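You operate a simulated robot arm through the tools that you are given. There is no shell and no other tool.

The job below is to be done with a simulated robot arm. You get a single attempt, and the scene is never put back.

## Task
Put things in order on the top of the white table. At the end: the purple bead jar (marked "SCRUB") from the top of the white table stands where the blue dropper bottle stood; the teal block brush from the top of the white table is on the purple tray; the blue dropper bottle stands where the blue cup stood; the blue cup from the top of the white table stands where the teal block brush stood; whatever was shut is shut again. Leave all else as you found it, and nothing knocked over.

Only the result counts: the job must be done as asked and must still hold three seconds after the hand-in. Knocking over, shifting, dropping, spilling or breaking anything else fails it.

## Robot
A 7-joint arm with a two-finger gripper, fixed in place. Base frame: the origin is at the foot of the arm, x ahead of it, y to its left, z up; the work surface is at about z = 0.86. Lengths are in m, angles in degrees, forces in N, time in s.
With the tool pointing down near the work surface it reaches from about 0.34 to 0.72 m from the base axis. Its first joint turns from -66.0 to 66.0 degrees. Payload 2.45 kg.
Tool frame: the origin (TCP) lies between the finger pads and is the grasp point; the fingertips stand 0.026 m ahead of it; z points along the fingers, y is the line along which they close. The gripper opens to 0.096 m. The gripper's body begins 0.069 m behind the TCP.
Orientation is that of the tool frame in the base frame, as a unit quaternion [x, y, z, w]. With the fingers straight down and closing along the base's y, the tool's x points along the base's -x, its y along +y and its z along -z.

## Interface
- The arm moves only by the tool move_arm. Its argument "targets" is a list of rows, each a list of 7 numbers: the shift along the tool's x, y, z in units of 300 mm (1.0 is 300 mm), then the turn, a rotation vector about the tool's x, y, z in units of 120 degrees (1.0 is 120 degrees), then the closure in counts, from 0 (fully open) to 255 (shut). In form: [[tx, ty, tz, wx, wy, wz, fingers], ...]. A call has 1 to 20 rows; each row is the pose to reach, as a shift and turn from the pose commanded when the call began, along the tool's axes at that moment. A call with a number of a shift or a turn outside -1 to 1 is refused whole. Rows are played at 5 a second. More than 0.05 m and 8.6 degrees between two rows, or a gripper value outside its range, and nothing of the call is played. A pose out of reach is approached as far as the arm can. The call stops where the force on the tool passes 40 N (or 10 N more than at its start, if that is more) or the arm is blocked; 0.2 s more then pass. The fingers move at their own pace and stop on an object; they squeeze with about 37 N. The grip force told is the motor's: it shows also when the fingers shut on nothing. Time passes only in rows, and 0.2 s behind the last, so rows that repeat a pose let the fingers close. The reply holds the time, the measured pose of the TCP, the force on the tool along the base axes, the opening and the grip force, in the units named above and with some noise, with the torque about the TCP (base axes, N m) and any sound that the robot's microphone picked up.
- Cameras (640 x 400 px; columns grow to the right, rows downward): "scene" is fixed at [0.1813, -0.4173, 1.4141]; the picture's right is [0.52, -0.86, 0.00], its down [-0.57, -0.34, -0.75] and it looks along [0.64, 0.38, -0.67] (base axes); focal length 323 px, centre (320, 200). "wrist" rides on the gripper at [0.082, 0.003, -0.098] in the tool frame; the picture's right is [-0.04, 1.00, 0.00], its down [-0.73, -0.03, -0.68] and it looks along [-0.68, -0.03, 0.73] (tool axes); focal length 256 px, centre (320, 200). There is no depth. A picture from a camera that has moved, and an enlarged one, comes with that camera's place and axes in the base frame and with its lens.
- snapshot(camera): a new picture of that camera. No time passes.
- zoom(camera, box): a new picture of the part [left, top, right, bottom] of that camera's present view, enlarged. No time passes.
- job_done(): hands the job in; it is judged then, once.

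Nothing tells you positions but the pictures and the camera data. Unless the task says otherwise, let go and move clear before handing in.

The tools are called after ">>>" as name(argument=value, ...) on one line, values as JSON. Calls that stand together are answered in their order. move_arm: Moves the arm, as the interface text tells. Its arguments: {"type":"object","properties":{"targets":{"type":"array"}},"required":["targets"]} The other tools are called the same way: snapshot (camera) takes a picture; zoom (camera, box) takes an enlarged picture of a part of a camera's view; job_done () hands the job in.

At the start:

```text
clock: 0.0
position: [0.45, 0.0589, 1.1242]
ee_rot: [-0.001, 1.0, 0.0, 0.001]
force: [-0.1, 0.0, -0.4]
ft_torque: [0.01, -0.01, 0.0]
opening: 0.0961
grasp_force: 0.0
```

scene: 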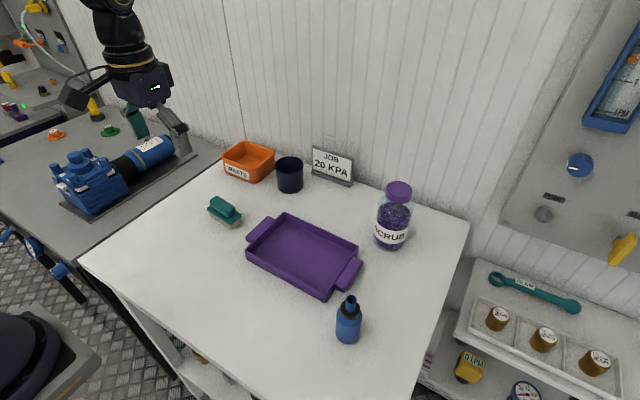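
wrist: 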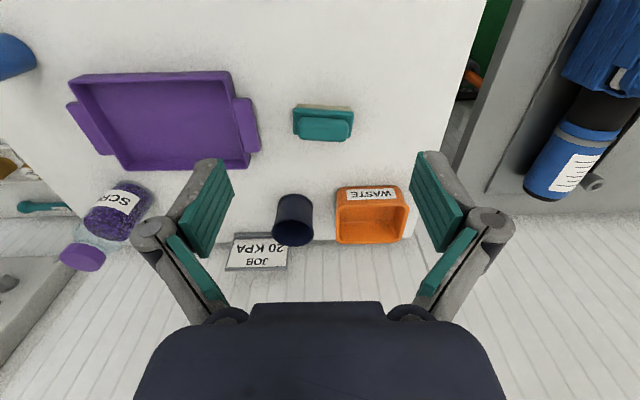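

I see the white table with the purple tray in the middle, teal brush, orange waste bin, dark blue cup, job sign, purple bead jar and blue dropper bottle. I'll look closer at each item before moving.

>>> zoom(camera="scene", box=[190, 130, 350, 230])

>>> zoom(camera="scene", box=[310, 160, 470, 260])

>>> zoom(camera="scene", box=[230, 200, 390, 300])

>>> zoom(camera="scene", box=[270, 270, 430, 370])

>>> zoom(camera="wrist", box=[240, 80, 440, 260])

>>> zoom(camera="wrist", box=[0, 20, 280, 280])

```text
4.00 times, centred on (270, 180) of scene
camera zoom: at [0.1813, -0.4173, 1.4141], right [0.52, -0.86, 0.0], down [-0.57, -0.34, -0.75], along [0.64, 0.38, -0.67], focal length 1291 px, centre (520, 280)
```

zoom: 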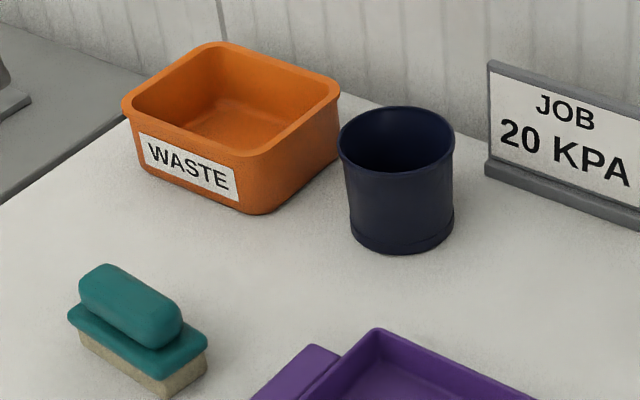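

```text
4.00 times, centred on (390, 210) of scene
camera zoom: at [0.1813, -0.4173, 1.4141], right [0.52, -0.86, 0.0], down [-0.57, -0.34, -0.75], along [0.64, 0.38, -0.67], focal length 1291 px, centre (40, 160)
```

zoom: 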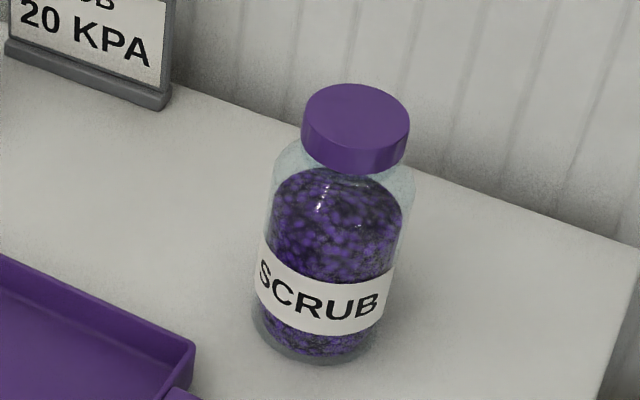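

```text
4.00 times, centred on (310, 250) of scene
camera zoom: at [0.1813, -0.4173, 1.4141], right [0.52, -0.86, 0.0], down [-0.57, -0.34, -0.75], along [0.64, 0.38, -0.67], focal length 1291 px, centre (360, 0)
```

zoom: 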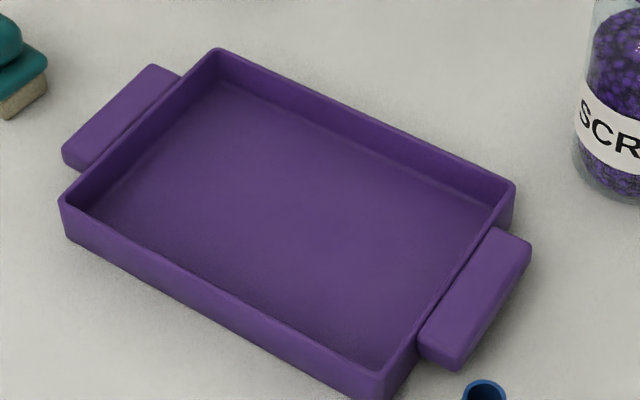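

```text
4.00 times, centred on (350, 320) of scene
camera zoom: at [0.1813, -0.4173, 1.4141], right [0.52, -0.86, 0.0], down [-0.57, -0.34, -0.75], along [0.64, 0.38, -0.67], focal length 1291 px, centre (200, -280)
```

zoom: 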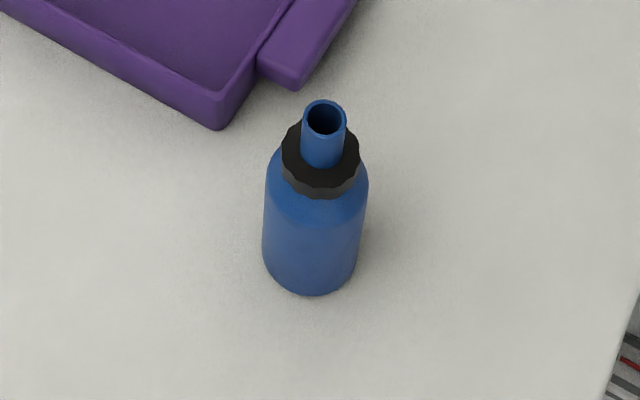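

```text
2.22 times, centred on (340, 170) of wrist
camera zoom: at [0.3663, 0.063, 1.2235], right [0.04, 1.0, 0.0], down [0.73, -0.03, 0.68], along [0.68, -0.03, -0.73], focal length 569 px, centre (276, 267)
```

zoom: 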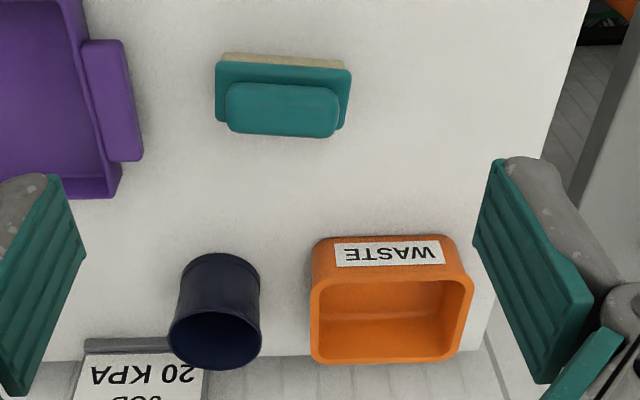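

```text
1.54 times, centred on (140, 150) of wrist
camera zoom: at [0.3663, 0.063, 1.2235], right [0.04, 1.0, 0.0], down [0.73, -0.03, 0.68], along [0.68, -0.03, -0.73], focal length 394 px, centre (597, 277)
```

zoom: 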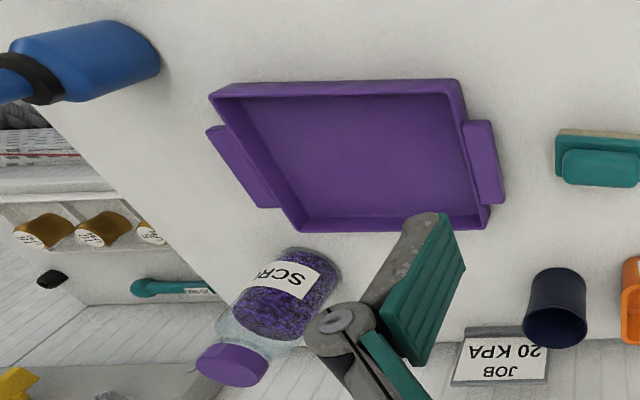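

The brush is near (0.533, 0.057), the cup near (0.721, 0.0), the bottle near (0.436, -0.32) and the jar near (0.677, -0.30); the tray's centre is near (0.538, -0.16). I start with the brush: move above it and turn the fingers so that they close across its short side.

>>> move_arm(targets=[[-0.0228, 0, 0.0178, 0, 0, -0.0577, 0], [-0.0456, 0, 0.0356, 0, 0, -0.1153, 0], [-0.0683, 0, 0.0533, 0, 0, -0.173, 0], [-0.0911, 0, 0.0711, 0, 0, -0.2307, 0], [-0.1139, 0, 0.0889, 0, 0, -0.2883, 0], [-0.1367, 0, 0.1067, 0, 0, -0.346, 0], [-0.1594, 0, 0.1244, 0, 0, -0.4037, 0], [-0.1822, 0, 0.1422, 0, 0, -0.4613, 0], [-0.205, 0, 0.16, 0, 0, -0.519, 0], [-0.2278, 0, 0.1778, 0, 0, -0.5767, 0], [-0.2506, 0, 0.1956, 0, 0, -0.6343, 0], [-0.2733, 0, 0.2133, 0, 0, -0.692, 0]])

>>> snapshot(camera="wrist")

>>> snapshot(camera="scene")

```text
clock: 2.6
position: [0.5319, 0.0595, 1.0614]
ee_rot: [-0.664, 0.748, 0.0, 0.0]
force: [0.4, -0.7, 0.4]
ft_torque: [-0.02, 0.0, 0.01]
opening: 0.0958
grasp_force: 0.0
```

```text
taken
camera wrist: at [0.5165, -0.0212, 1.1599], right [-0.99, 0.16, 0.0], down [0.12, 0.72, 0.68], along [0.11, 0.67, -0.73], focal length 256 px, centre (320, 200)
```

wrist: 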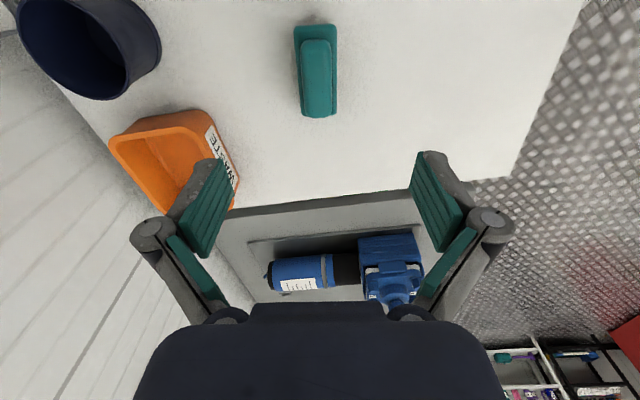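

```text
taken
```

scene: 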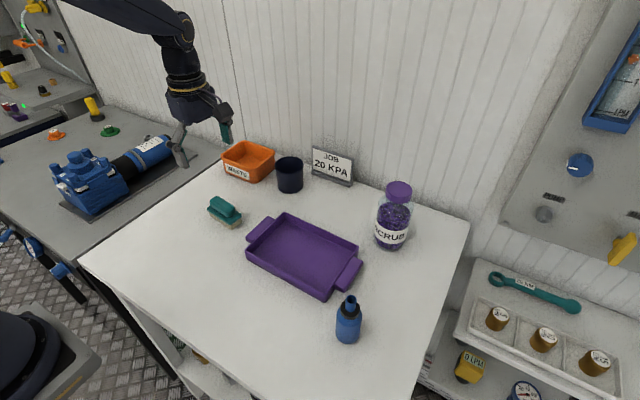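

The gripper is now above the brush with the fingers turned. I'll zoom on the brush to get its exact yaw and centre.

>>> zoom(camera="wrist", box=[260, 0, 380, 130])

>>> zoom(camera="scene", box=[190, 180, 260, 240])

```text
3.08 times, centred on (320, 65) of wrist
camera zoom: at [0.5165, -0.0212, 1.1599], right [-0.99, 0.16, 0.0], down [0.12, 0.72, 0.68], along [0.11, 0.67, -0.73], focal length 788 px, centre (320, 615)
```

zoom: 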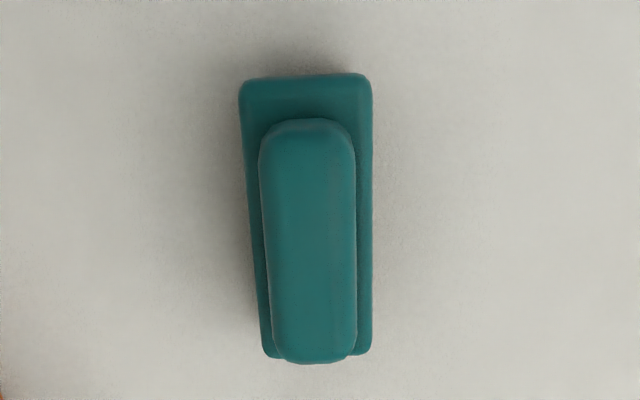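

```text
6.67 times, centred on (225, 210) of scene
camera zoom: at [0.1813, -0.4173, 1.4141], right [0.52, -0.86, 0.0], down [-0.57, -0.34, -0.75], along [0.64, 0.38, -0.67], focal length 2152 px, centre (953, 133)
```

zoom: 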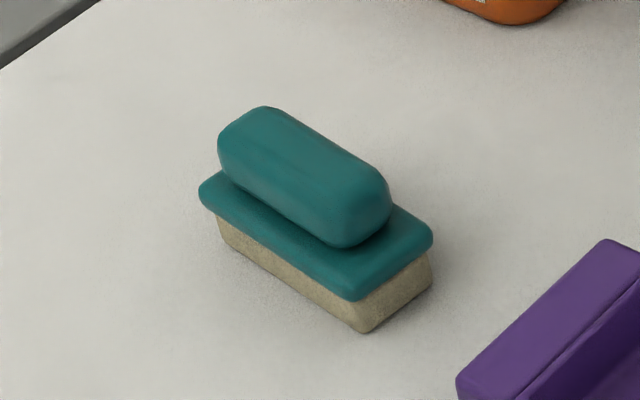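

The brush's plate is about 0.083 by 0.038 m, centred near (0.533, 0.060), and the yaw matches the gripper. I'll go down over it and close on the plate.

>>> move_arm(targets=[[-0.001, -0.001, 0.08, 0, 0, 0, 0], [-0.002, -0.002, 0.16, 0, 0, 0, 0], [-0.003, -0.003, 0.24, 0, 0, 0, 0], [-0.003, -0.003, 0.32, 0, 0, 0, 0], [-0.003, -0.003, 0.4, 0, 0, 0, 0], [-0.003, -0.003, 0.46, 0, 0, 0, 0], [-0.003, -0.003, 0.51, 0, 0, 0, 0], [-0.003, -0.003, 0.545, 0, 0, 0, 0], [-0.003, -0.003, 0.563, 0, 0, 0, 0], [-0.003, -0.003, 0.563, 0, 0, 0, 0]])

>>> snapshot(camera="wrist")

>>> zoom(camera="scene", box=[150, 120, 310, 240])

```text
clock: 4.8
position: [0.5318, 0.0603, 0.8919]
ee_rot: [-0.663, 0.749, 0.0, 0.0]
force: [0.4, 0.3, 0.0]
ft_torque: [0.0, 0.0, -0.03]
opening: 0.096
grasp_force: 0.1
```

```text
taken
camera wrist: at [0.517, -0.02, 0.9904], right [-0.99, 0.16, 0.0], down [0.12, 0.72, 0.68], along [0.11, 0.67, -0.73], focal length 256 px, centre (320, 200)
```

wrist: 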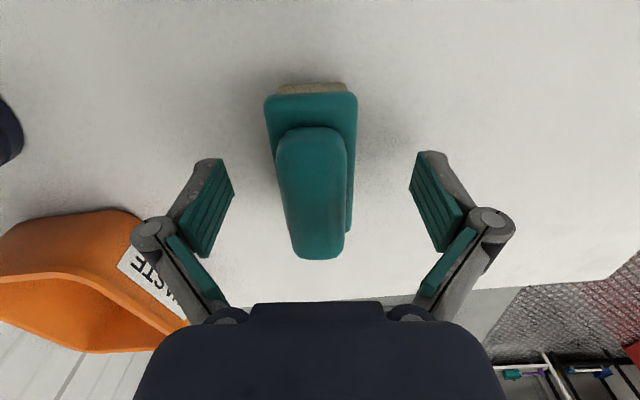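

```text
3.33 times, centred on (230, 180) of scene
camera zoom: at [0.1813, -0.4173, 1.4141], right [0.52, -0.86, 0.0], down [-0.57, -0.34, -0.75], along [0.64, 0.38, -0.67], focal length 1076 px, centre (620, 267)
```

zoom: 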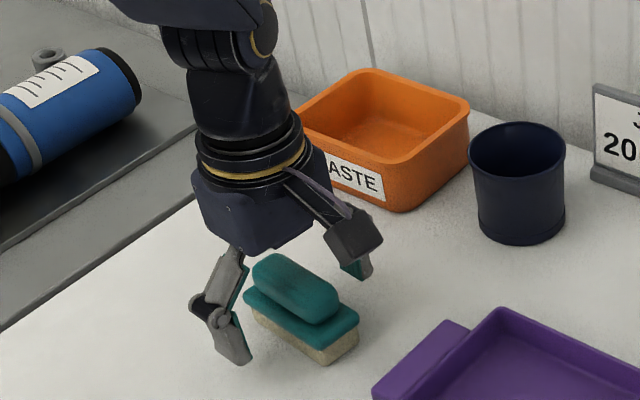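

The fingers straddle the brush cleanly, so I close now and lift a little to check the grip.

>>> move_arm(targets=[[0, 0, 0, 0, 0, 0, 255], [0, 0, 0, 0, 0, 0, 255], [0, 0, 0, 0, 0, 0, 255], [0, 0, 0, 0, 0, 0, 255], [0, 0, 0, 0, 0, 0, 255], [0, 0, 0, 0, 0, 0, 255], [0, 0, -0.03, 0, 0, 0, 255], [0, 0, -0.07, 0, 0, 0, 255], [0, 0, -0.13, 0, 0, 0, 255], [0, 0, -0.2, 0, 0, 0, 255], [0, 0, -0.27, 0, 0, 0, 255], [0, 0, -0.27, 0, 0, 0, 255]])

>>> snapshot(camera="wrist")

>>> zoom(camera="scene", box=[150, 120, 310, 240])

```text
clock: 7.4
position: [0.5338, 0.0595, 0.9746]
ee_rot: [-0.662, 0.749, 0.0, 0.0]
force: [1.0, 0.3, -0.8]
ft_torque: [0.0, 0.01, 0.0]
opening: 0.0387
grasp_force: 36.9
```

```text
taken
camera wrist: at [0.5173, -0.0203, 1.0731], right [-0.99, 0.16, 0.0], down [0.12, 0.72, 0.68], along [0.11, 0.67, -0.73], focal length 256 px, centre (320, 200)
```

wrist: 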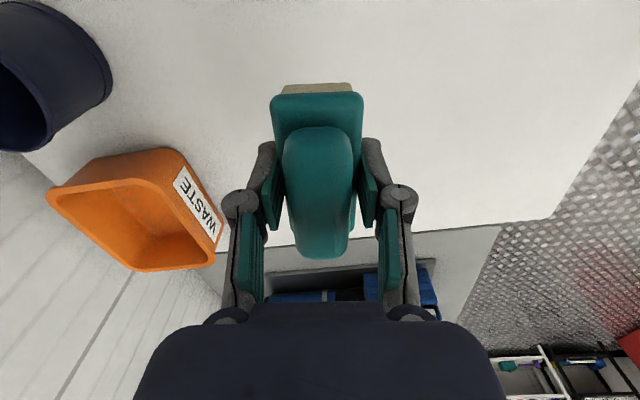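

```text
3.33 times, centred on (230, 180) of scene
camera zoom: at [0.1813, -0.4173, 1.4141], right [0.52, -0.86, 0.0], down [-0.57, -0.34, -0.75], along [0.64, 0.38, -0.67], focal length 1076 px, centre (620, 267)
```

zoom: 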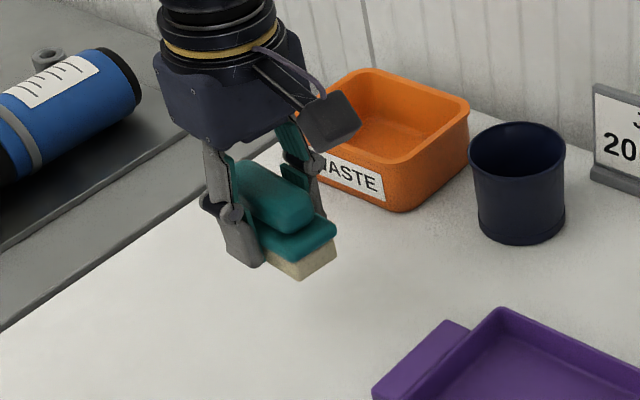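

The brush is held firmly (opening 0.039). I carry it level over the tray's centre near (0.538, -0.155).

>>> move_arm(targets=[[0.07, -0.01, 0, 0, 0, 0, 255], [0.16, -0.023, 0, 0, 0, 0, 255], [0.25, -0.036, 0, 0, 0, 0, 255], [0.34, -0.049, 0, 0, 0, 0, 255], [0.43, -0.062, 0, 0, 0, 0, 255], [0.52, -0.075, 0, 0, 0, 0, 255], [0.6, -0.086, 0, 0, 0, 0, 255], [0.67, -0.096, 0, 0, 0, 0, 255], [0.71, -0.1017, 0, 0, 0, 0, 255], [0.71, -0.1017, 0, 0, 0, 0, 255]])

>>> snapshot(camera="wrist")

>>> zoom(camera="scene", box=[220, 170, 380, 300])

```text
clock: 9.6
position: [0.5363, -0.1546, 0.9739]
ee_rot: [-0.663, 0.748, -0.001, 0.0]
force: [0.3, 0.2, -0.6]
ft_torque: [0.03, 0.03, -0.05]
opening: 0.0381
grasp_force: 37.0
```

```text
taken
camera wrist: at [0.5209, -0.2356, 1.0723], right [-0.99, 0.16, 0.0], down [0.12, 0.72, 0.68], along [0.11, 0.67, -0.73], focal length 256 px, centre (320, 200)
```

wrist: 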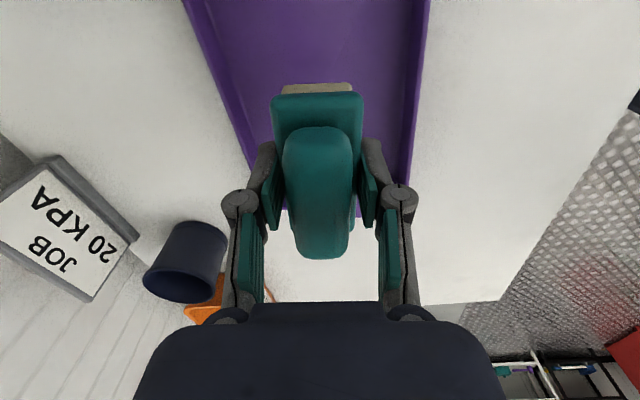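

```text
3.08 times, centred on (300, 235) of scene
camera zoom: at [0.1813, -0.4173, 1.4141], right [0.52, -0.86, 0.0], down [-0.57, -0.34, -0.75], along [0.64, 0.38, -0.67], focal length 993 px, centre (382, 92)
```

zoom: 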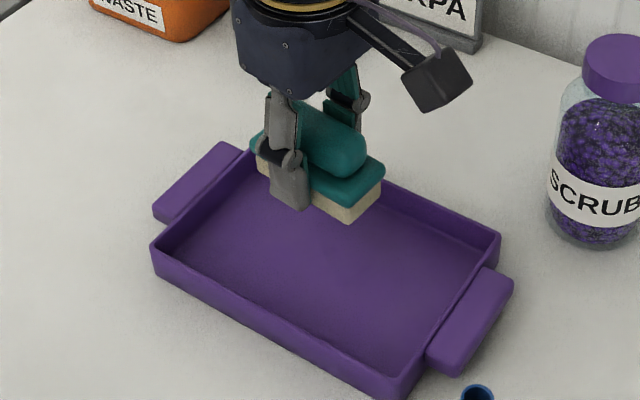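

The brush hangs above the middle of the tray, well inside its walls. I'll lower it to just above the floor and check the force.

>>> move_arm(targets=[[0, 0, 0.05, 0, 0, 0, 255], [0, 0, 0.1, 0, 0, 0, 255], [0, 0, 0.15, 0, 0, 0, 255], [0, 0, 0.19, 0, 0, 0, 255], [0, 0, 0.22, 0, 0, 0, 255], [0, 0, 0.24, 0, 0, 0, 255], [0, 0, 0.247, 0, 0, 0, 255], [0, 0, 0.247, 0, 0, 0, 255]])

>>> zoom(camera="scene", box=[220, 170, 380, 300])

```text
clock: 11.4
position: [0.5389, -0.1549, 0.8991]
ee_rot: [-0.663, 0.749, -0.001, 0.0]
force: [-0.2, -0.4, -0.1]
ft_torque: [0.07, 0.0, 0.01]
opening: 0.0384
grasp_force: 36.6
```

```text
3.08 times, centred on (300, 235) of scene
camera zoom: at [0.1813, -0.4173, 1.4141], right [0.52, -0.86, 0.0], down [-0.57, -0.34, -0.75], along [0.64, 0.38, -0.67], focal length 993 px, centre (382, 92)
```

zoom: 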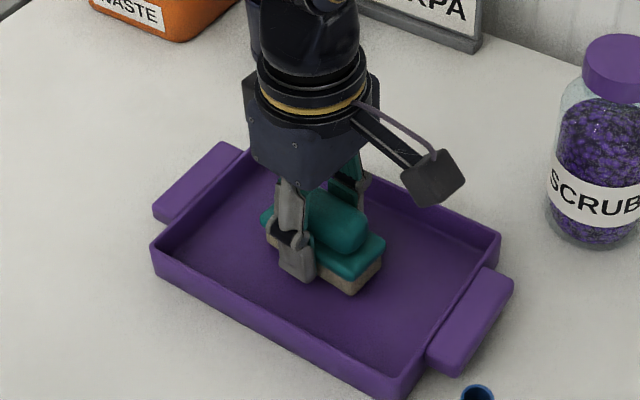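

No contact yet; the brush is a few millimetres above the tray floor. I lower it slowly, watching the force.

>>> move_arm(targets=[[0, 0, 0.0033, 0, 0, 0, 255], [0, 0, 0.0067, 0, 0, 0, 255], [0, 0, 0.0067, 0, 0, 0, 255]])

```text
clock: 12.2
position: [0.5383, -0.1557, 0.8968]
ee_rot: [-0.662, 0.749, 0.0, 0.001]
force: [1.1, -0.8, -0.9]
ft_torque: [-0.01, 0.0, 0.01]
opening: 0.0383
grasp_force: 36.8
```

>>> move_arm(targets=[[0, 0, 0.0033, 0, 0, 0, 255], [0, 0, 0.0033, 0, 0, 0, 255]])

```text
clock: 12.8
position: [0.5381, -0.157, 0.8966]
ee_rot: [-0.662, 0.749, -0.001, 0.001]
force: [-1.9, -0.9, 14.6]
ft_torque: [0.13, 0.12, -0.02]
opening: 0.0385
grasp_force: 37.1
```

Contact with the tray floor (14.6 N), so I ease off slightly, open the fingers only part way (to stay clear of the tray's walls), and then rise.

>>> move_arm(targets=[[0, 0, -0.0025, 0, 0, 0, 255], [0, 0, -0.0025, 0, 0, 0, 105], [0, 0, -0.0025, 0, 0, 0, 105], [0, 0, -0.0025, 0, 0, 0, 105], [0, 0, -0.0025, 0, 0, 0, 105], [0, 0, -0.04, 0, 0, 0, 105], [0, 0, -0.1, 0, 0, 0, 105], [0, 0, -0.18, 0, 0, 0, 105], [0, 0, -0.27, 0, 0, 0, 105], [0, 0, -0.37, 0, 0, 0, 105], [0, 0, -0.47, 0, 0, 0, 105], [0, 0, -0.57, 0, 0, 0, 0], [0, 0, -0.57, 0, 0, 0, 0]])

>>> snapshot(camera="wrist")

>>> snapshot(camera="scene")

```text
clock: 15.6
position: [0.5361, -0.1554, 1.066]
ee_rot: [-0.662, 0.749, 0.0, 0.0]
force: [-0.7, -0.1, -1.0]
ft_torque: [-0.01, -0.02, 0.0]
opening: 0.0959
grasp_force: 0.1
```

```text
taken
camera wrist: at [0.5213, -0.2355, 1.1645], right [-0.99, 0.16, 0.0], down [0.12, 0.72, 0.68], along [0.11, 0.67, -0.73], focal length 256 px, centre (320, 200)
```

wrist: 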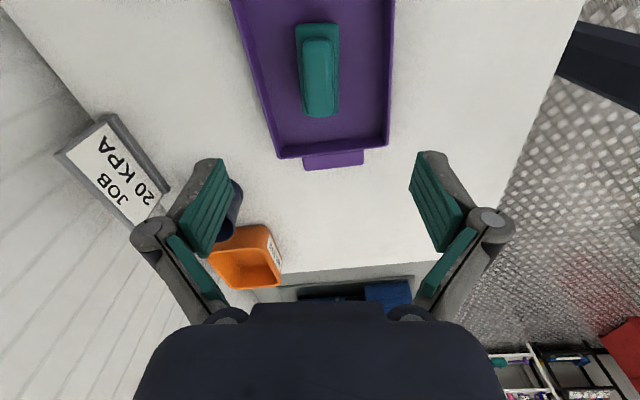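

```text
taken
```

scene: 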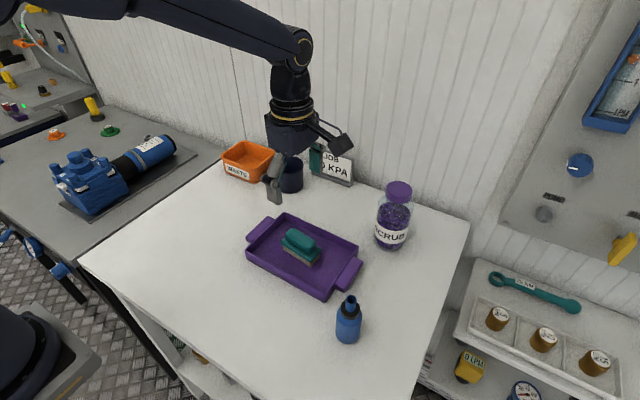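

The brush rests upright in the tray and the tray hasn't moved. Next comes the cup: I turn the gripper back and move in front of the cup for a closer look.

>>> move_arm(targets=[[-0.0448, -0.012, -0.0036, 0, 0, 0.0577, 0], [-0.0897, -0.024, -0.0072, 0, 0, 0.1153, 0], [-0.1345, -0.036, -0.0108, 0, 0, 0.173, 0], [-0.1793, -0.048, -0.0143, 0, 0, 0.2307, 0], [-0.2242, -0.06, -0.0179, 0, 0, 0.2883, 0], [-0.269, -0.072, -0.0215, 0, 0, 0.346, 0], [-0.3138, -0.084, -0.0251, 0, 0, 0.4037, 0], [-0.3587, -0.096, -0.0287, 0, 0, 0.4613, 0], [-0.4035, -0.108, -0.0323, 0, 0, 0.519, 0], [-0.4483, -0.12, -0.0358, 0, 0, 0.5767, 0], [-0.4932, -0.132, -0.0394, 0, 0, 0.6343, 0], [-0.538, -0.144, -0.043, 0, 0, 0.692, 0], [-0.538, -0.144, -0.043, 0, 0, 0.692, 0]])

>>> snapshot(camera="wrist")

>>> zoom(camera="scene", box=[210, 130, 350, 230])

```text
clock: 18.4
position: [0.6005, 0.0008, 1.0793]
ee_rot: [0.0, 1.0, 0.0, 0.0]
force: [-0.4, -1.2, -0.1]
ft_torque: [0.02, -0.03, -0.01]
opening: 0.096
grasp_force: 0.0
```

```text
taken
camera wrist: at [0.5157, 0.0038, 1.1786], right [0.04, 1.0, 0.0], down [0.73, -0.03, 0.68], along [0.68, -0.03, -0.73], focal length 256 px, centre (320, 200)
```

wrist: 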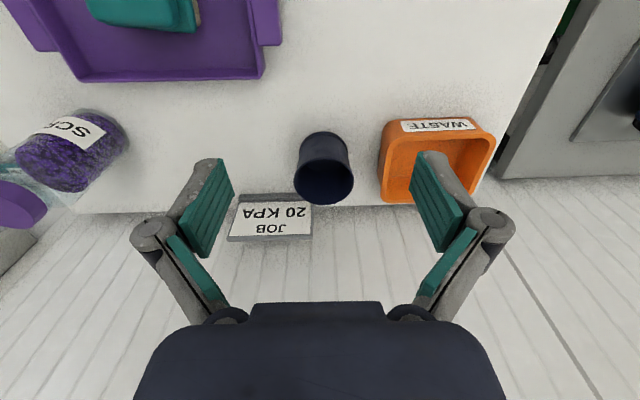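

```text
4.00 times, centred on (280, 180) of scene
camera zoom: at [0.1813, -0.4172, 1.4141], right [0.52, -0.86, 0.0], down [-0.57, -0.34, -0.75], along [0.64, 0.38, -0.67], focal length 1291 px, centre (480, 280)
```

zoom: 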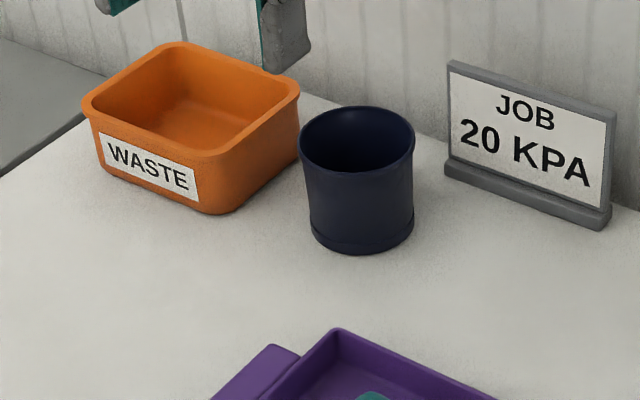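

The cup stands clear of the bin and the sign. I zoom from the wrist for its exact centre and size.

>>> zoom(camera="wrist", box=[260, 110, 400, 220])

```text
3.64 times, centred on (330, 165) of wrist
camera zoom: at [0.5157, 0.0038, 1.1786], right [0.04, 1.0, 0.0], down [0.73, -0.03, 0.68], along [0.68, -0.03, -0.73], focal length 931 px, centre (284, 327)
```

zoom: 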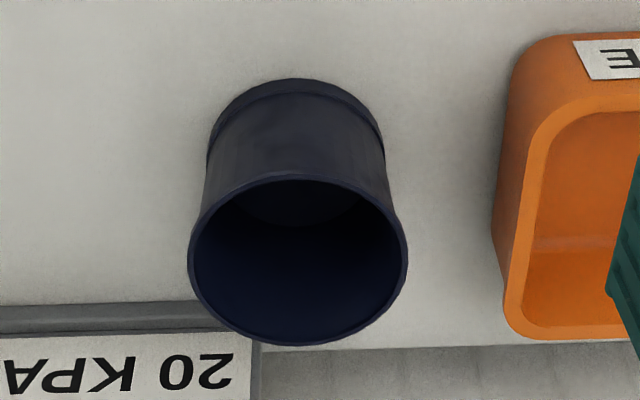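

The cup's centre is near (0.7205, 0.000), rim about 0.077 across and rim height about 0.926. I'll tilt the fingers outward 20° for reach and go above the cup.

>>> move_arm(targets=[[-0.04, 0, 0.02, 0, -0.0208, 0, 0], [-0.09, 0, 0.05, 0, -0.0417, 0, 0], [-0.14, 0, 0.08, 0, -0.0625, 0, 0], [-0.19, 0, 0.11, 0, -0.0833, 0, 0], [-0.24, 0, 0.14, 0, -0.1042, 0, 0], [-0.29, 0, 0.17, 0, -0.125, 0, 0], [-0.34, 0, 0.2, 0, -0.1458, 0, 0], [-0.38, 0, 0.22, 0, -0.1667, 0, 0], [-0.4017, 0, 0.23, 0, -0.1667, 0, 0], [-0.4017, 0, 0.23, 0, -0.1667, 0, 0]])

>>> snapshot(camera="wrist")

>>> zoom(camera="scene", box=[210, 110, 370, 230])

```text
clock: 20.6
position: [0.7217, 0.0008, 1.01]
ee_rot: [0.0, 0.985, 0.001, 0.173]
force: [-0.5, 0.3, -0.3]
ft_torque: [0.01, 0.0, -0.02]
opening: 0.0959
grasp_force: 0.1
```

```text
taken
camera wrist: at [0.6088, 0.0041, 1.0753], right [0.04, 1.0, 0.01], down [0.46, -0.03, 0.89], along [0.89, -0.03, -0.46], focal length 256 px, centre (320, 200)
```

wrist: 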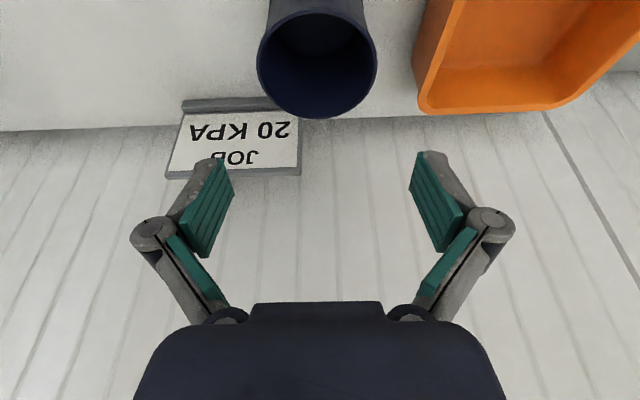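

```text
3.33 times, centred on (290, 170) of scene
camera zoom: at [0.1813, -0.4173, 1.4141], right [0.52, -0.86, 0.0], down [-0.57, -0.34, -0.75], along [0.64, 0.38, -0.67], focal length 1076 px, centre (420, 300)
```

zoom: 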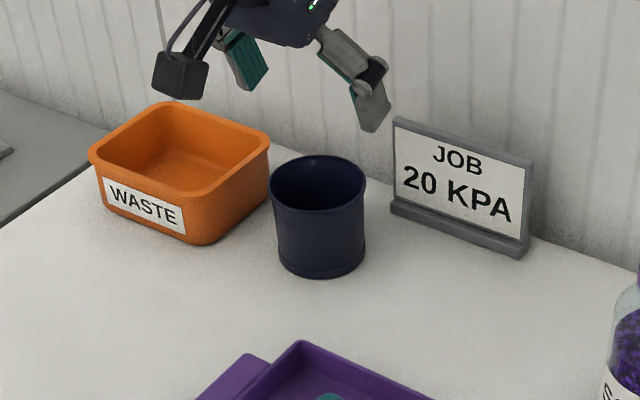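

The tilt was reached and the cup is centred between the fingers to within about 1.5 mm. Now I go straight down around the cup.

>>> move_arm(targets=[[0.0158, -0.004, 0.0435, 0, 0, 0, 0], [0.0317, -0.004, 0.087, 0, 0, 0, 0], [0.0475, -0.004, 0.1304, 0, 0, 0, 0], [0.0633, -0.004, 0.1739, 0, 0, 0, 0], [0.0791, -0.004, 0.2174, 0, 0, 0, 0], [0.095, -0.004, 0.2609, 0, 0, 0, 0], [0.1108, -0.004, 0.3043, 0, 0, 0, 0], [0.12, -0.004, 0.33, 0, 0, 0, 0], [0.1266, -0.004, 0.3478, 0, 0, 0, 0], [0.1266, -0.004, 0.3478, 0, 0, 0, 0]])

>>> snapshot(camera="wrist")

>>> zoom(camera="scene", box=[210, 110, 370, 230])

```text
clock: 22.8
position: [0.7211, -0.0019, 0.9006]
ee_rot: [0.0, 0.985, 0.0, 0.173]
force: [-0.5, -0.9, 0.6]
ft_torque: [0.02, -0.01, -0.01]
opening: 0.0961
grasp_force: 0.0
```

```text
taken
camera wrist: at [0.6084, 0.0018, 0.9648], right [0.04, 1.0, 0.01], down [0.46, -0.03, 0.89], along [0.89, -0.03, -0.46], focal length 256 px, centre (320, 200)
```

wrist: 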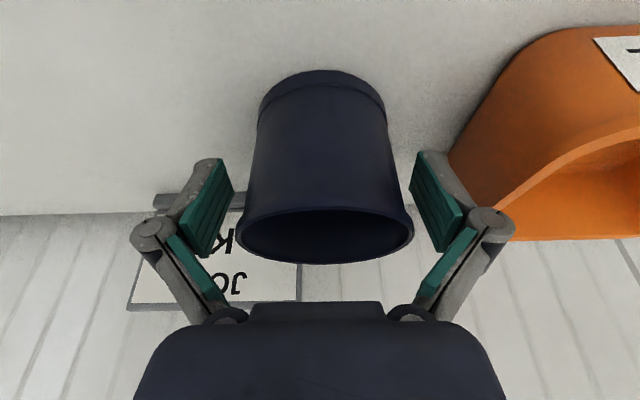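

```text
3.33 times, centred on (290, 170) of scene
camera zoom: at [0.1813, -0.4173, 1.4141], right [0.52, -0.86, 0.0], down [-0.57, -0.34, -0.75], along [0.64, 0.38, -0.67], focal length 1076 px, centre (420, 300)
```

zoom: 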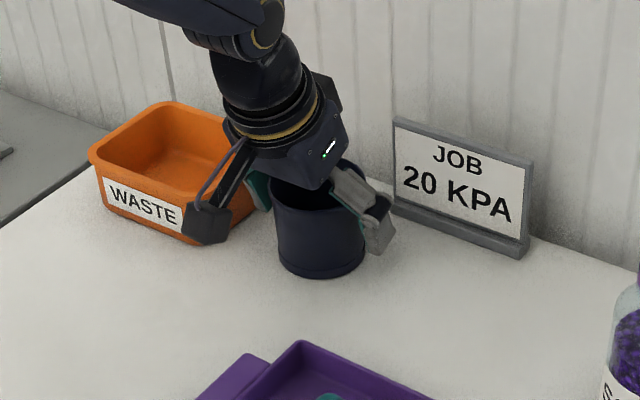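

The fingers are around the cup with even gaps. Close and lift a little.

>>> move_arm(targets=[[0, 0, 0, 0, 0, 0, 255], [0, 0, 0, 0, 0, 0, 255], [0, 0, 0, 0, 0, 0, 255], [0, 0, 0, 0, 0, 0, 255], [0, 0, 0, 0, 0, 0, 255], [-0.0057, 0, -0.0157, 0, 0, 0, 255], [-0.0171, 0, -0.047, 0, 0, 0, 255], [-0.0342, 0, -0.094, 0, 0, 0, 255], [-0.0342, 0, -0.094, 0, 0, 0, 255]])

>>> snapshot(camera="wrist")

>>> zoom(camera="scene", box=[210, 110, 370, 230])

```text
clock: 24.8
position: [0.7204, -0.0018, 0.9308]
ee_rot: [0.0, 0.985, 0.0, 0.174]
force: [-0.3, -0.1, -0.8]
ft_torque: [-0.01, 0.0, 0.03]
opening: 0.066
grasp_force: 36.8
```

```text
taken
camera wrist: at [0.6074, 0.0019, 0.9958], right [0.04, 1.0, 0.01], down [0.46, -0.03, 0.89], along [0.89, -0.03, -0.46], focal length 256 px, centre (320, 200)
```

wrist: 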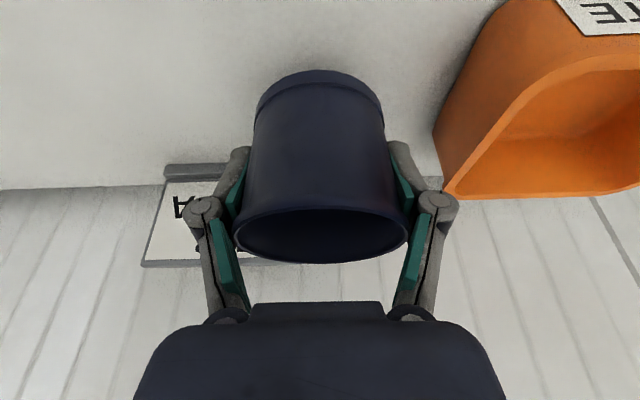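

```text
3.33 times, centred on (290, 170) of scene
camera zoom: at [0.1813, -0.4173, 1.4141], right [0.52, -0.86, 0.0], down [-0.57, -0.34, -0.75], along [0.64, 0.38, -0.67], focal length 1076 px, centre (420, 300)
```

zoom: 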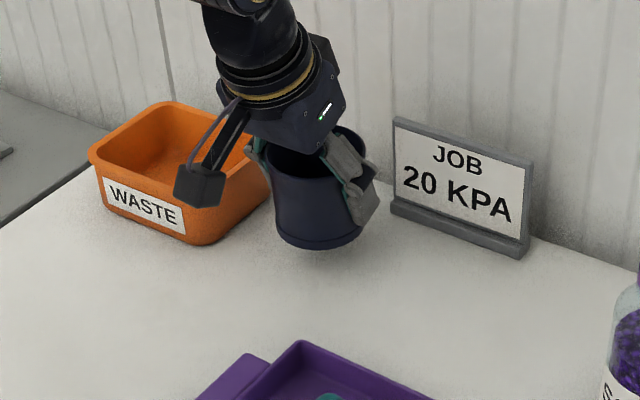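

The cup is held (opening 0.066) and lifted upright. I carry it back away from the bin first, then over the brush's old place at (0.533, 0.060).

>>> move_arm(targets=[[-0.0171, 0, -0.047, 0, 0, 0, 255], [-0.0342, 0, -0.094, 0, 0, 0, 255], [0.0598, 0, -0.1282, 0, 0, 0, 255], [0.1538, 0, -0.1624, 0, 0, 0, 255], [0.2478, 0, -0.1966, 0, 0, 0, 255], [0.3418, 0, -0.2308, 0, 0, 0, 255], [0.3947, 0.0513, -0.25, 0, 0, 0, 255], [0.4476, 0.1025, -0.2693, 0, 0, 0, 255], [0.5004, 0.1538, -0.2885, 0, 0, 0, 255], [0.5533, 0.205, -0.3078, 0, 0, 0, 255], [0.5533, 0.205, -0.3078, 0, 0, 0, 255]])

>>> snapshot(camera="wrist")

>>> snapshot(camera="scene")

```text
clock: 27.2
position: [0.5333, 0.0606, 0.9607]
ee_rot: [0.0, 0.985, 0.0, 0.174]
force: [0.2, 0.0, -0.6]
ft_torque: [-0.04, 0.0, -0.01]
opening: 0.0662
grasp_force: 37.1
```

```text
taken
camera wrist: at [0.4207, 0.0638, 1.0253], right [0.04, 1.0, 0.01], down [0.46, -0.03, 0.89], along [0.89, -0.03, -0.46], focal length 256 px, centre (320, 200)
```

wrist: 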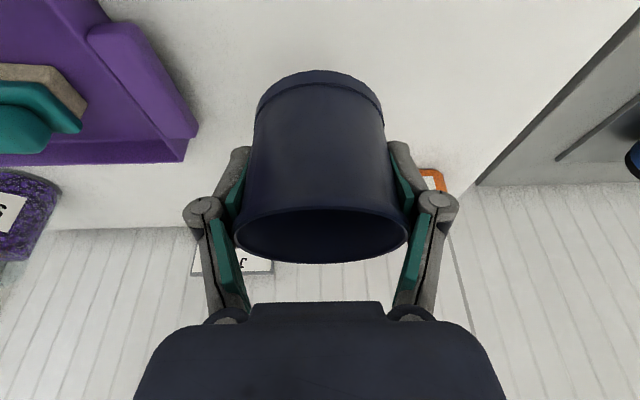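

```text
taken
```

scene: 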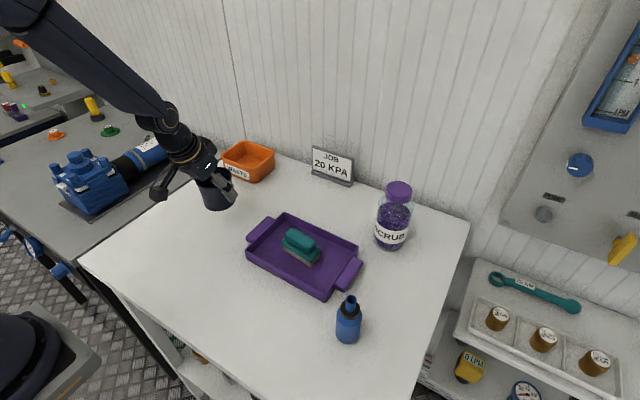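

The cup hangs upright over the brush's old place. I lower it almost to the table.

>>> move_arm(targets=[[0.0137, 0, 0.0376, 0, 0, 0, 255], [0.0274, 0, 0.0752, 0, 0, 0, 255], [0.041, 0, 0.1128, 0, 0, 0, 255], [0.0524, 0, 0.144, 0, 0, 0, 255], [0.0615, 0, 0.169, 0, 0, 0, 255], [0.0661, 0, 0.1817, 0, 0, 0, 255], [0.0661, 0, 0.1817, 0, 0, 0, 255]])

```text
clock: 28.8
position: [0.5336, 0.0612, 0.901]
ee_rot: [0.0, 0.985, 0.0, 0.173]
force: [0.3, 0.9, -0.8]
ft_torque: [0.02, -0.04, -0.01]
opening: 0.0662
grasp_force: 37.1
```

>>> move_arm(targets=[[0.0011, 0, 0.0031, 0, 0, 0, 255], [0.0023, 0, 0.0063, 0, 0, 0, 255], [0.0023, 0, 0.0063, 0, 0, 0, 255]])

```text
clock: 29.6
position: [0.5352, 0.0607, 0.8994]
ee_rot: [0.0, 0.985, 0.001, 0.174]
force: [-3.6, -1.6, 13.7]
ft_torque: [-0.05, 0.24, 0.02]
opening: 0.0663
grasp_force: 37.2
```

The cup touches the table (13.7 N). I ease off slightly, open, and check before rising.

>>> move_arm(targets=[[-0.0008, 0, -0.0022, 0, 0, 0, 255], [-0.0008, 0, -0.0022, 0, 0, 0, 0], [-0.0008, 0, -0.0022, 0, 0, 0, 0], [-0.0008, 0, -0.0022, 0, 0, 0, 0], [-0.0008, 0, -0.0022, 0, 0, 0, 0]])

>>> snapshot(camera="wrist")

>>> zoom(camera="scene", box=[150, 120, 310, 240])

```text
clock: 30.8
position: [0.533, 0.0598, 0.9007]
ee_rot: [0.0, 0.985, 0.0, 0.173]
force: [0.0, -0.8, 0.2]
ft_torque: [-0.01, 0.0, 0.03]
opening: 0.0961
grasp_force: 0.1
```

```text
taken
camera wrist: at [0.4207, 0.0641, 0.9652], right [0.04, 1.0, 0.01], down [0.46, -0.03, 0.89], along [0.89, -0.03, -0.46], focal length 256 px, centre (320, 200)
```

wrist: 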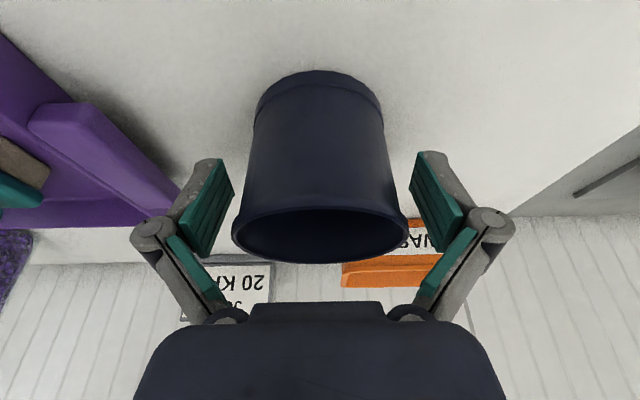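

```text
3.33 times, centred on (230, 180) of scene
camera zoom: at [0.1813, -0.4173, 1.4141], right [0.52, -0.86, 0.0], down [-0.57, -0.34, -0.75], along [0.64, 0.38, -0.67], focal length 1076 px, centre (620, 267)
```

zoom: 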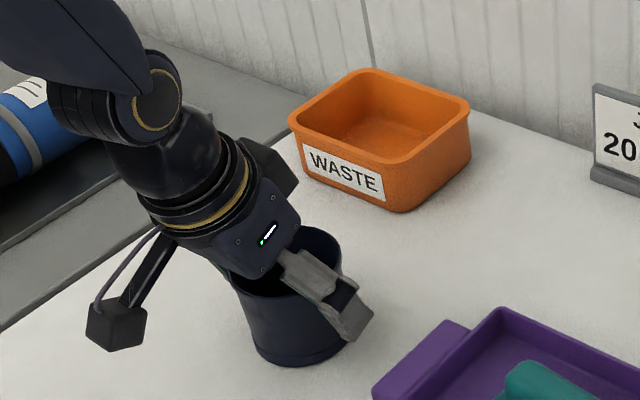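

The cup stands freely at the brush's place. I rise straight up, then start moving toward the bottle and check the cup from the scene camera.

>>> move_arm(targets=[[-0.0304, 0, -0.0836, 0, 0, 0, 0], [-0.0608, 0, -0.1671, 0, 0, 0, 0], [-0.0912, 0, -0.2507, 0, 0, 0, 0], [-0.1216, 0, -0.3342, 0, 0, 0, 0], [-0.152, 0, -0.4178, 0, 0, 0, 0], [-0.1824, 0, -0.5013, 0, 0, 0, 0], [-0.152, -0.1267, -0.5124, 0, 0, 0, 0], [-0.1216, -0.2533, -0.5235, 0, 0, 0, 0], [-0.0912, -0.38, -0.5345, 0, 0, 0, 0], [-0.0608, -0.5067, -0.5456, 0, 0, 0, 0], [-0.0304, -0.6333, -0.5567, 0, 0, 0, 0], [-0.0304, -0.6333, -0.5567, 0, 0, 0, 0]])

>>> zoom(camera="scene", box=[150, 120, 310, 240])

>>> snapshot(camera="scene")

```text
clock: 33.4
position: [0.4841, -0.1305, 1.0593]
ee_rot: [0.0, 0.985, 0.0, 0.174]
force: [-0.9, -0.6, -0.9]
ft_torque: [0.01, 0.05, -0.01]
opening: 0.0959
grasp_force: 0.0
```

```text
3.33 times, centred on (230, 180) of scene
camera zoom: at [0.1812, -0.4173, 1.4141], right [0.52, -0.86, 0.0], down [-0.57, -0.34, -0.75], along [0.64, 0.38, -0.67], focal length 1076 px, centre (620, 267)
```

zoom: 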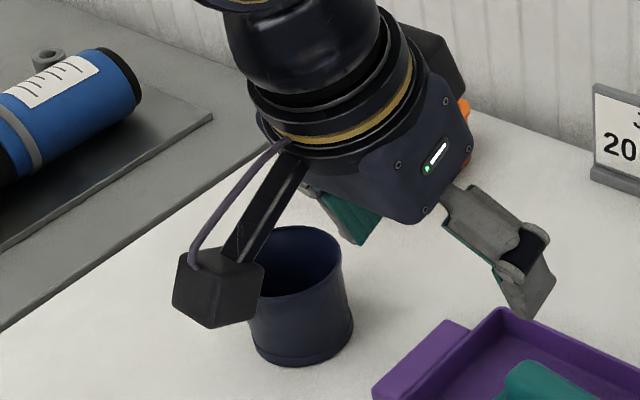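

```text
taken
```

scene: 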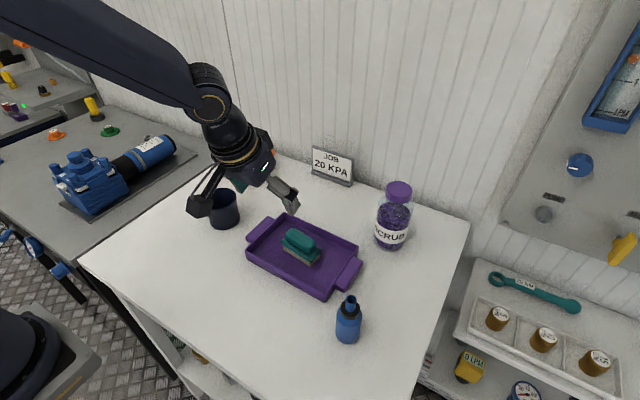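

The cup is in place. I continue to a pose above the blue dropper bottle, part closing the fingers to 0.07 m so as to stay clear of the tray.

>>> move_arm(targets=[[0.0282, -0.1061, -0.0014, 0, 0, 0, 69], [0.0563, -0.2122, -0.0028, 0, 0, 0, 69], [0.0845, -0.3183, -0.0042, 0, 0, 0, 69], [0.1127, -0.4245, -0.0055, 0, 0, 0, 69], [0.1408, -0.5306, -0.0069, 0, 0, 0, 69], [0.169, -0.6367, -0.0083, 0, 0, 0, 69], [0.169, -0.6367, -0.0083, 0, 0, 0, 69]])

>>> snapshot(camera="wrist")

>>> snapshot(camera="scene")

```text
clock: 35.0
position: [0.4346, -0.3216, 1.0464]
ee_rot: [-0.001, 0.985, 0.0, 0.174]
force: [0.1, 0.2, -0.2]
ft_torque: [0.03, -0.06, 0.02]
opening: 0.0698
grasp_force: 0.0
```

```text
taken
camera wrist: at [0.3223, -0.3184, 1.111], right [0.04, 1.0, 0.01], down [0.46, -0.03, 0.89], along [0.89, -0.03, -0.46], focal length 256 px, centre (320, 200)
```

wrist: 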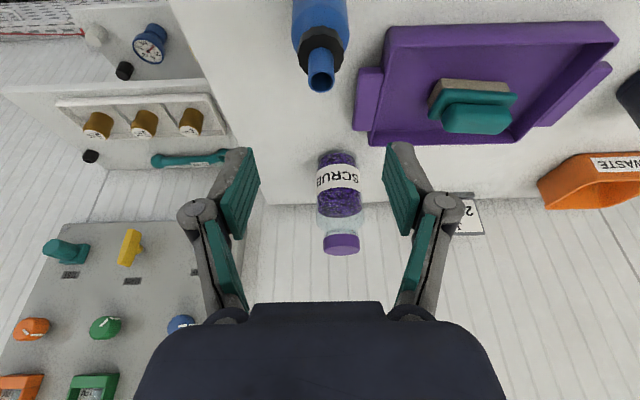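

```text
taken
```

scene: 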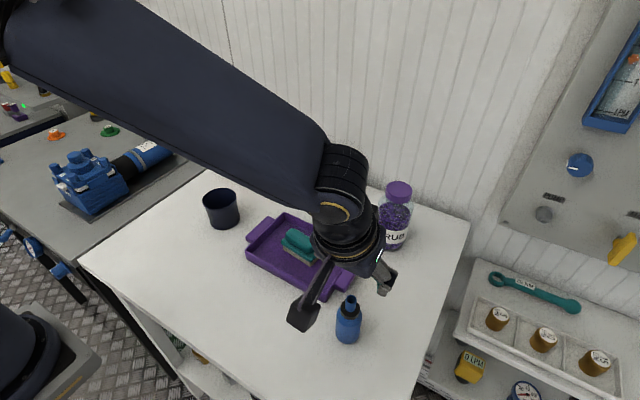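

The bottle is centred between the fingers, near (0.436, -0.3205). I go straight down to grip its body.

>>> move_arm(targets=[[0.0186, 0.003, 0.0511, 0, 0, 0, 69], [0.0372, 0.003, 0.1022, 0, 0, 0, 69], [0.0558, 0.003, 0.1533, 0, 0, 0, 69], [0.0744, 0.003, 0.2045, 0, 0, 0, 69], [0.093, 0.003, 0.2556, 0, 0, 0, 69], [0.1116, 0.003, 0.3067, 0, 0, 0, 69], [0.1302, 0.003, 0.3578, 0, 0, 0, 69], [0.14, 0.003, 0.385, 0, 0, 0, 69], [0.1488, 0.003, 0.4089, 0, 0, 0, 69], [0.1488, 0.003, 0.4089, 0, 0, 0, 69]])

>>> snapshot(camera="wrist")

>>> zoom(camera="scene", box=[270, 240, 430, 370])

```text
clock: 37.2
position: [0.4357, -0.3194, 0.9136]
ee_rot: [0.0, 0.985, 0.001, 0.174]
force: [-0.2, -0.8, 0.9]
ft_torque: [-0.02, -0.02, -0.01]
opening: 0.07
grasp_force: 0.1
```

```text
taken
camera wrist: at [0.3231, -0.3155, 0.9787], right [0.04, 1.0, 0.01], down [0.46, -0.03, 0.89], along [0.89, -0.03, -0.46], focal length 256 px, centre (320, 200)
```

wrist: 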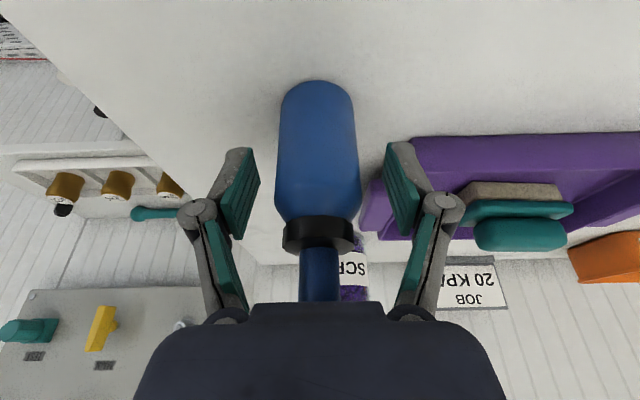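

```text
3.08 times, centred on (350, 305) of scene
camera zoom: at [0.1813, -0.4173, 1.4141], right [0.52, -0.86, 0.0], down [-0.57, -0.34, -0.75], along [0.64, 0.38, -0.67], focal length 993 px, centre (228, -123)
```

zoom: 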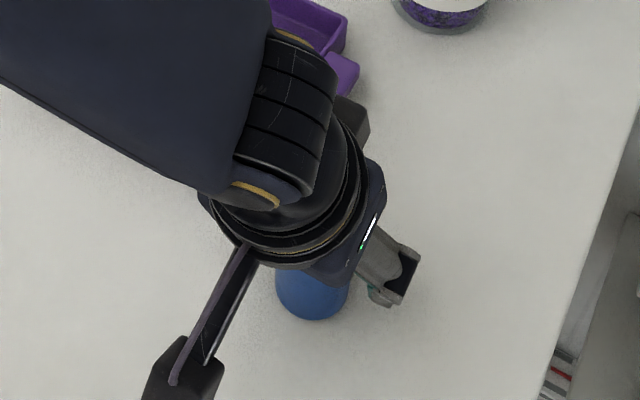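

The fingers are around the bottle body with no contact. Close and lift a little.

>>> move_arm(targets=[[0, 0, 0, 0, 0, 0, 255], [0, 0, 0, 0, 0, 0, 255], [0, 0, 0, 0, 0, 0, 255], [0, 0, 0, 0, 0, 0, 255], [0, 0, 0, 0, 0, 0, 255], [-0.0057, 0, -0.0157, 0, 0, 0, 255], [-0.0171, 0, -0.047, 0, 0, 0, 255], [-0.0342, 0, -0.094, 0, 0, 0, 255], [-0.0342, 0, -0.094, 0, 0, 0, 255]])

>>> snapshot(camera="wrist")

>>> zoom(camera="scene", box=[270, 240, 430, 370])

```text
clock: 39.2
position: [0.4365, -0.3189, 0.9451]
ee_rot: [0.0, 0.985, 0.0, 0.173]
force: [0.1, 0.0, 0.4]
ft_torque: [0.0, -0.03, 0.02]
opening: 0.0405
grasp_force: 37.2
```

```text
taken
camera wrist: at [0.3236, -0.3161, 1.0098], right [0.04, 1.0, 0.01], down [0.46, -0.03, 0.89], along [0.89, -0.03, -0.46], focal length 256 px, centre (320, 200)
```

wrist: 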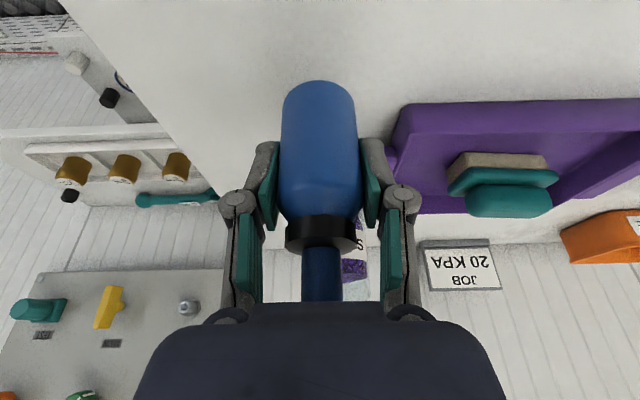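

```text
3.08 times, centred on (350, 305) of scene
camera zoom: at [0.1813, -0.4173, 1.4141], right [0.52, -0.86, 0.0], down [-0.57, -0.34, -0.75], along [0.64, 0.38, -0.67], focal length 993 px, centre (228, -123)
```

zoom: 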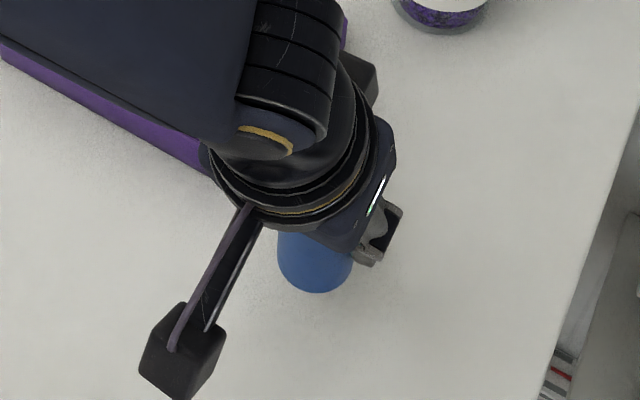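

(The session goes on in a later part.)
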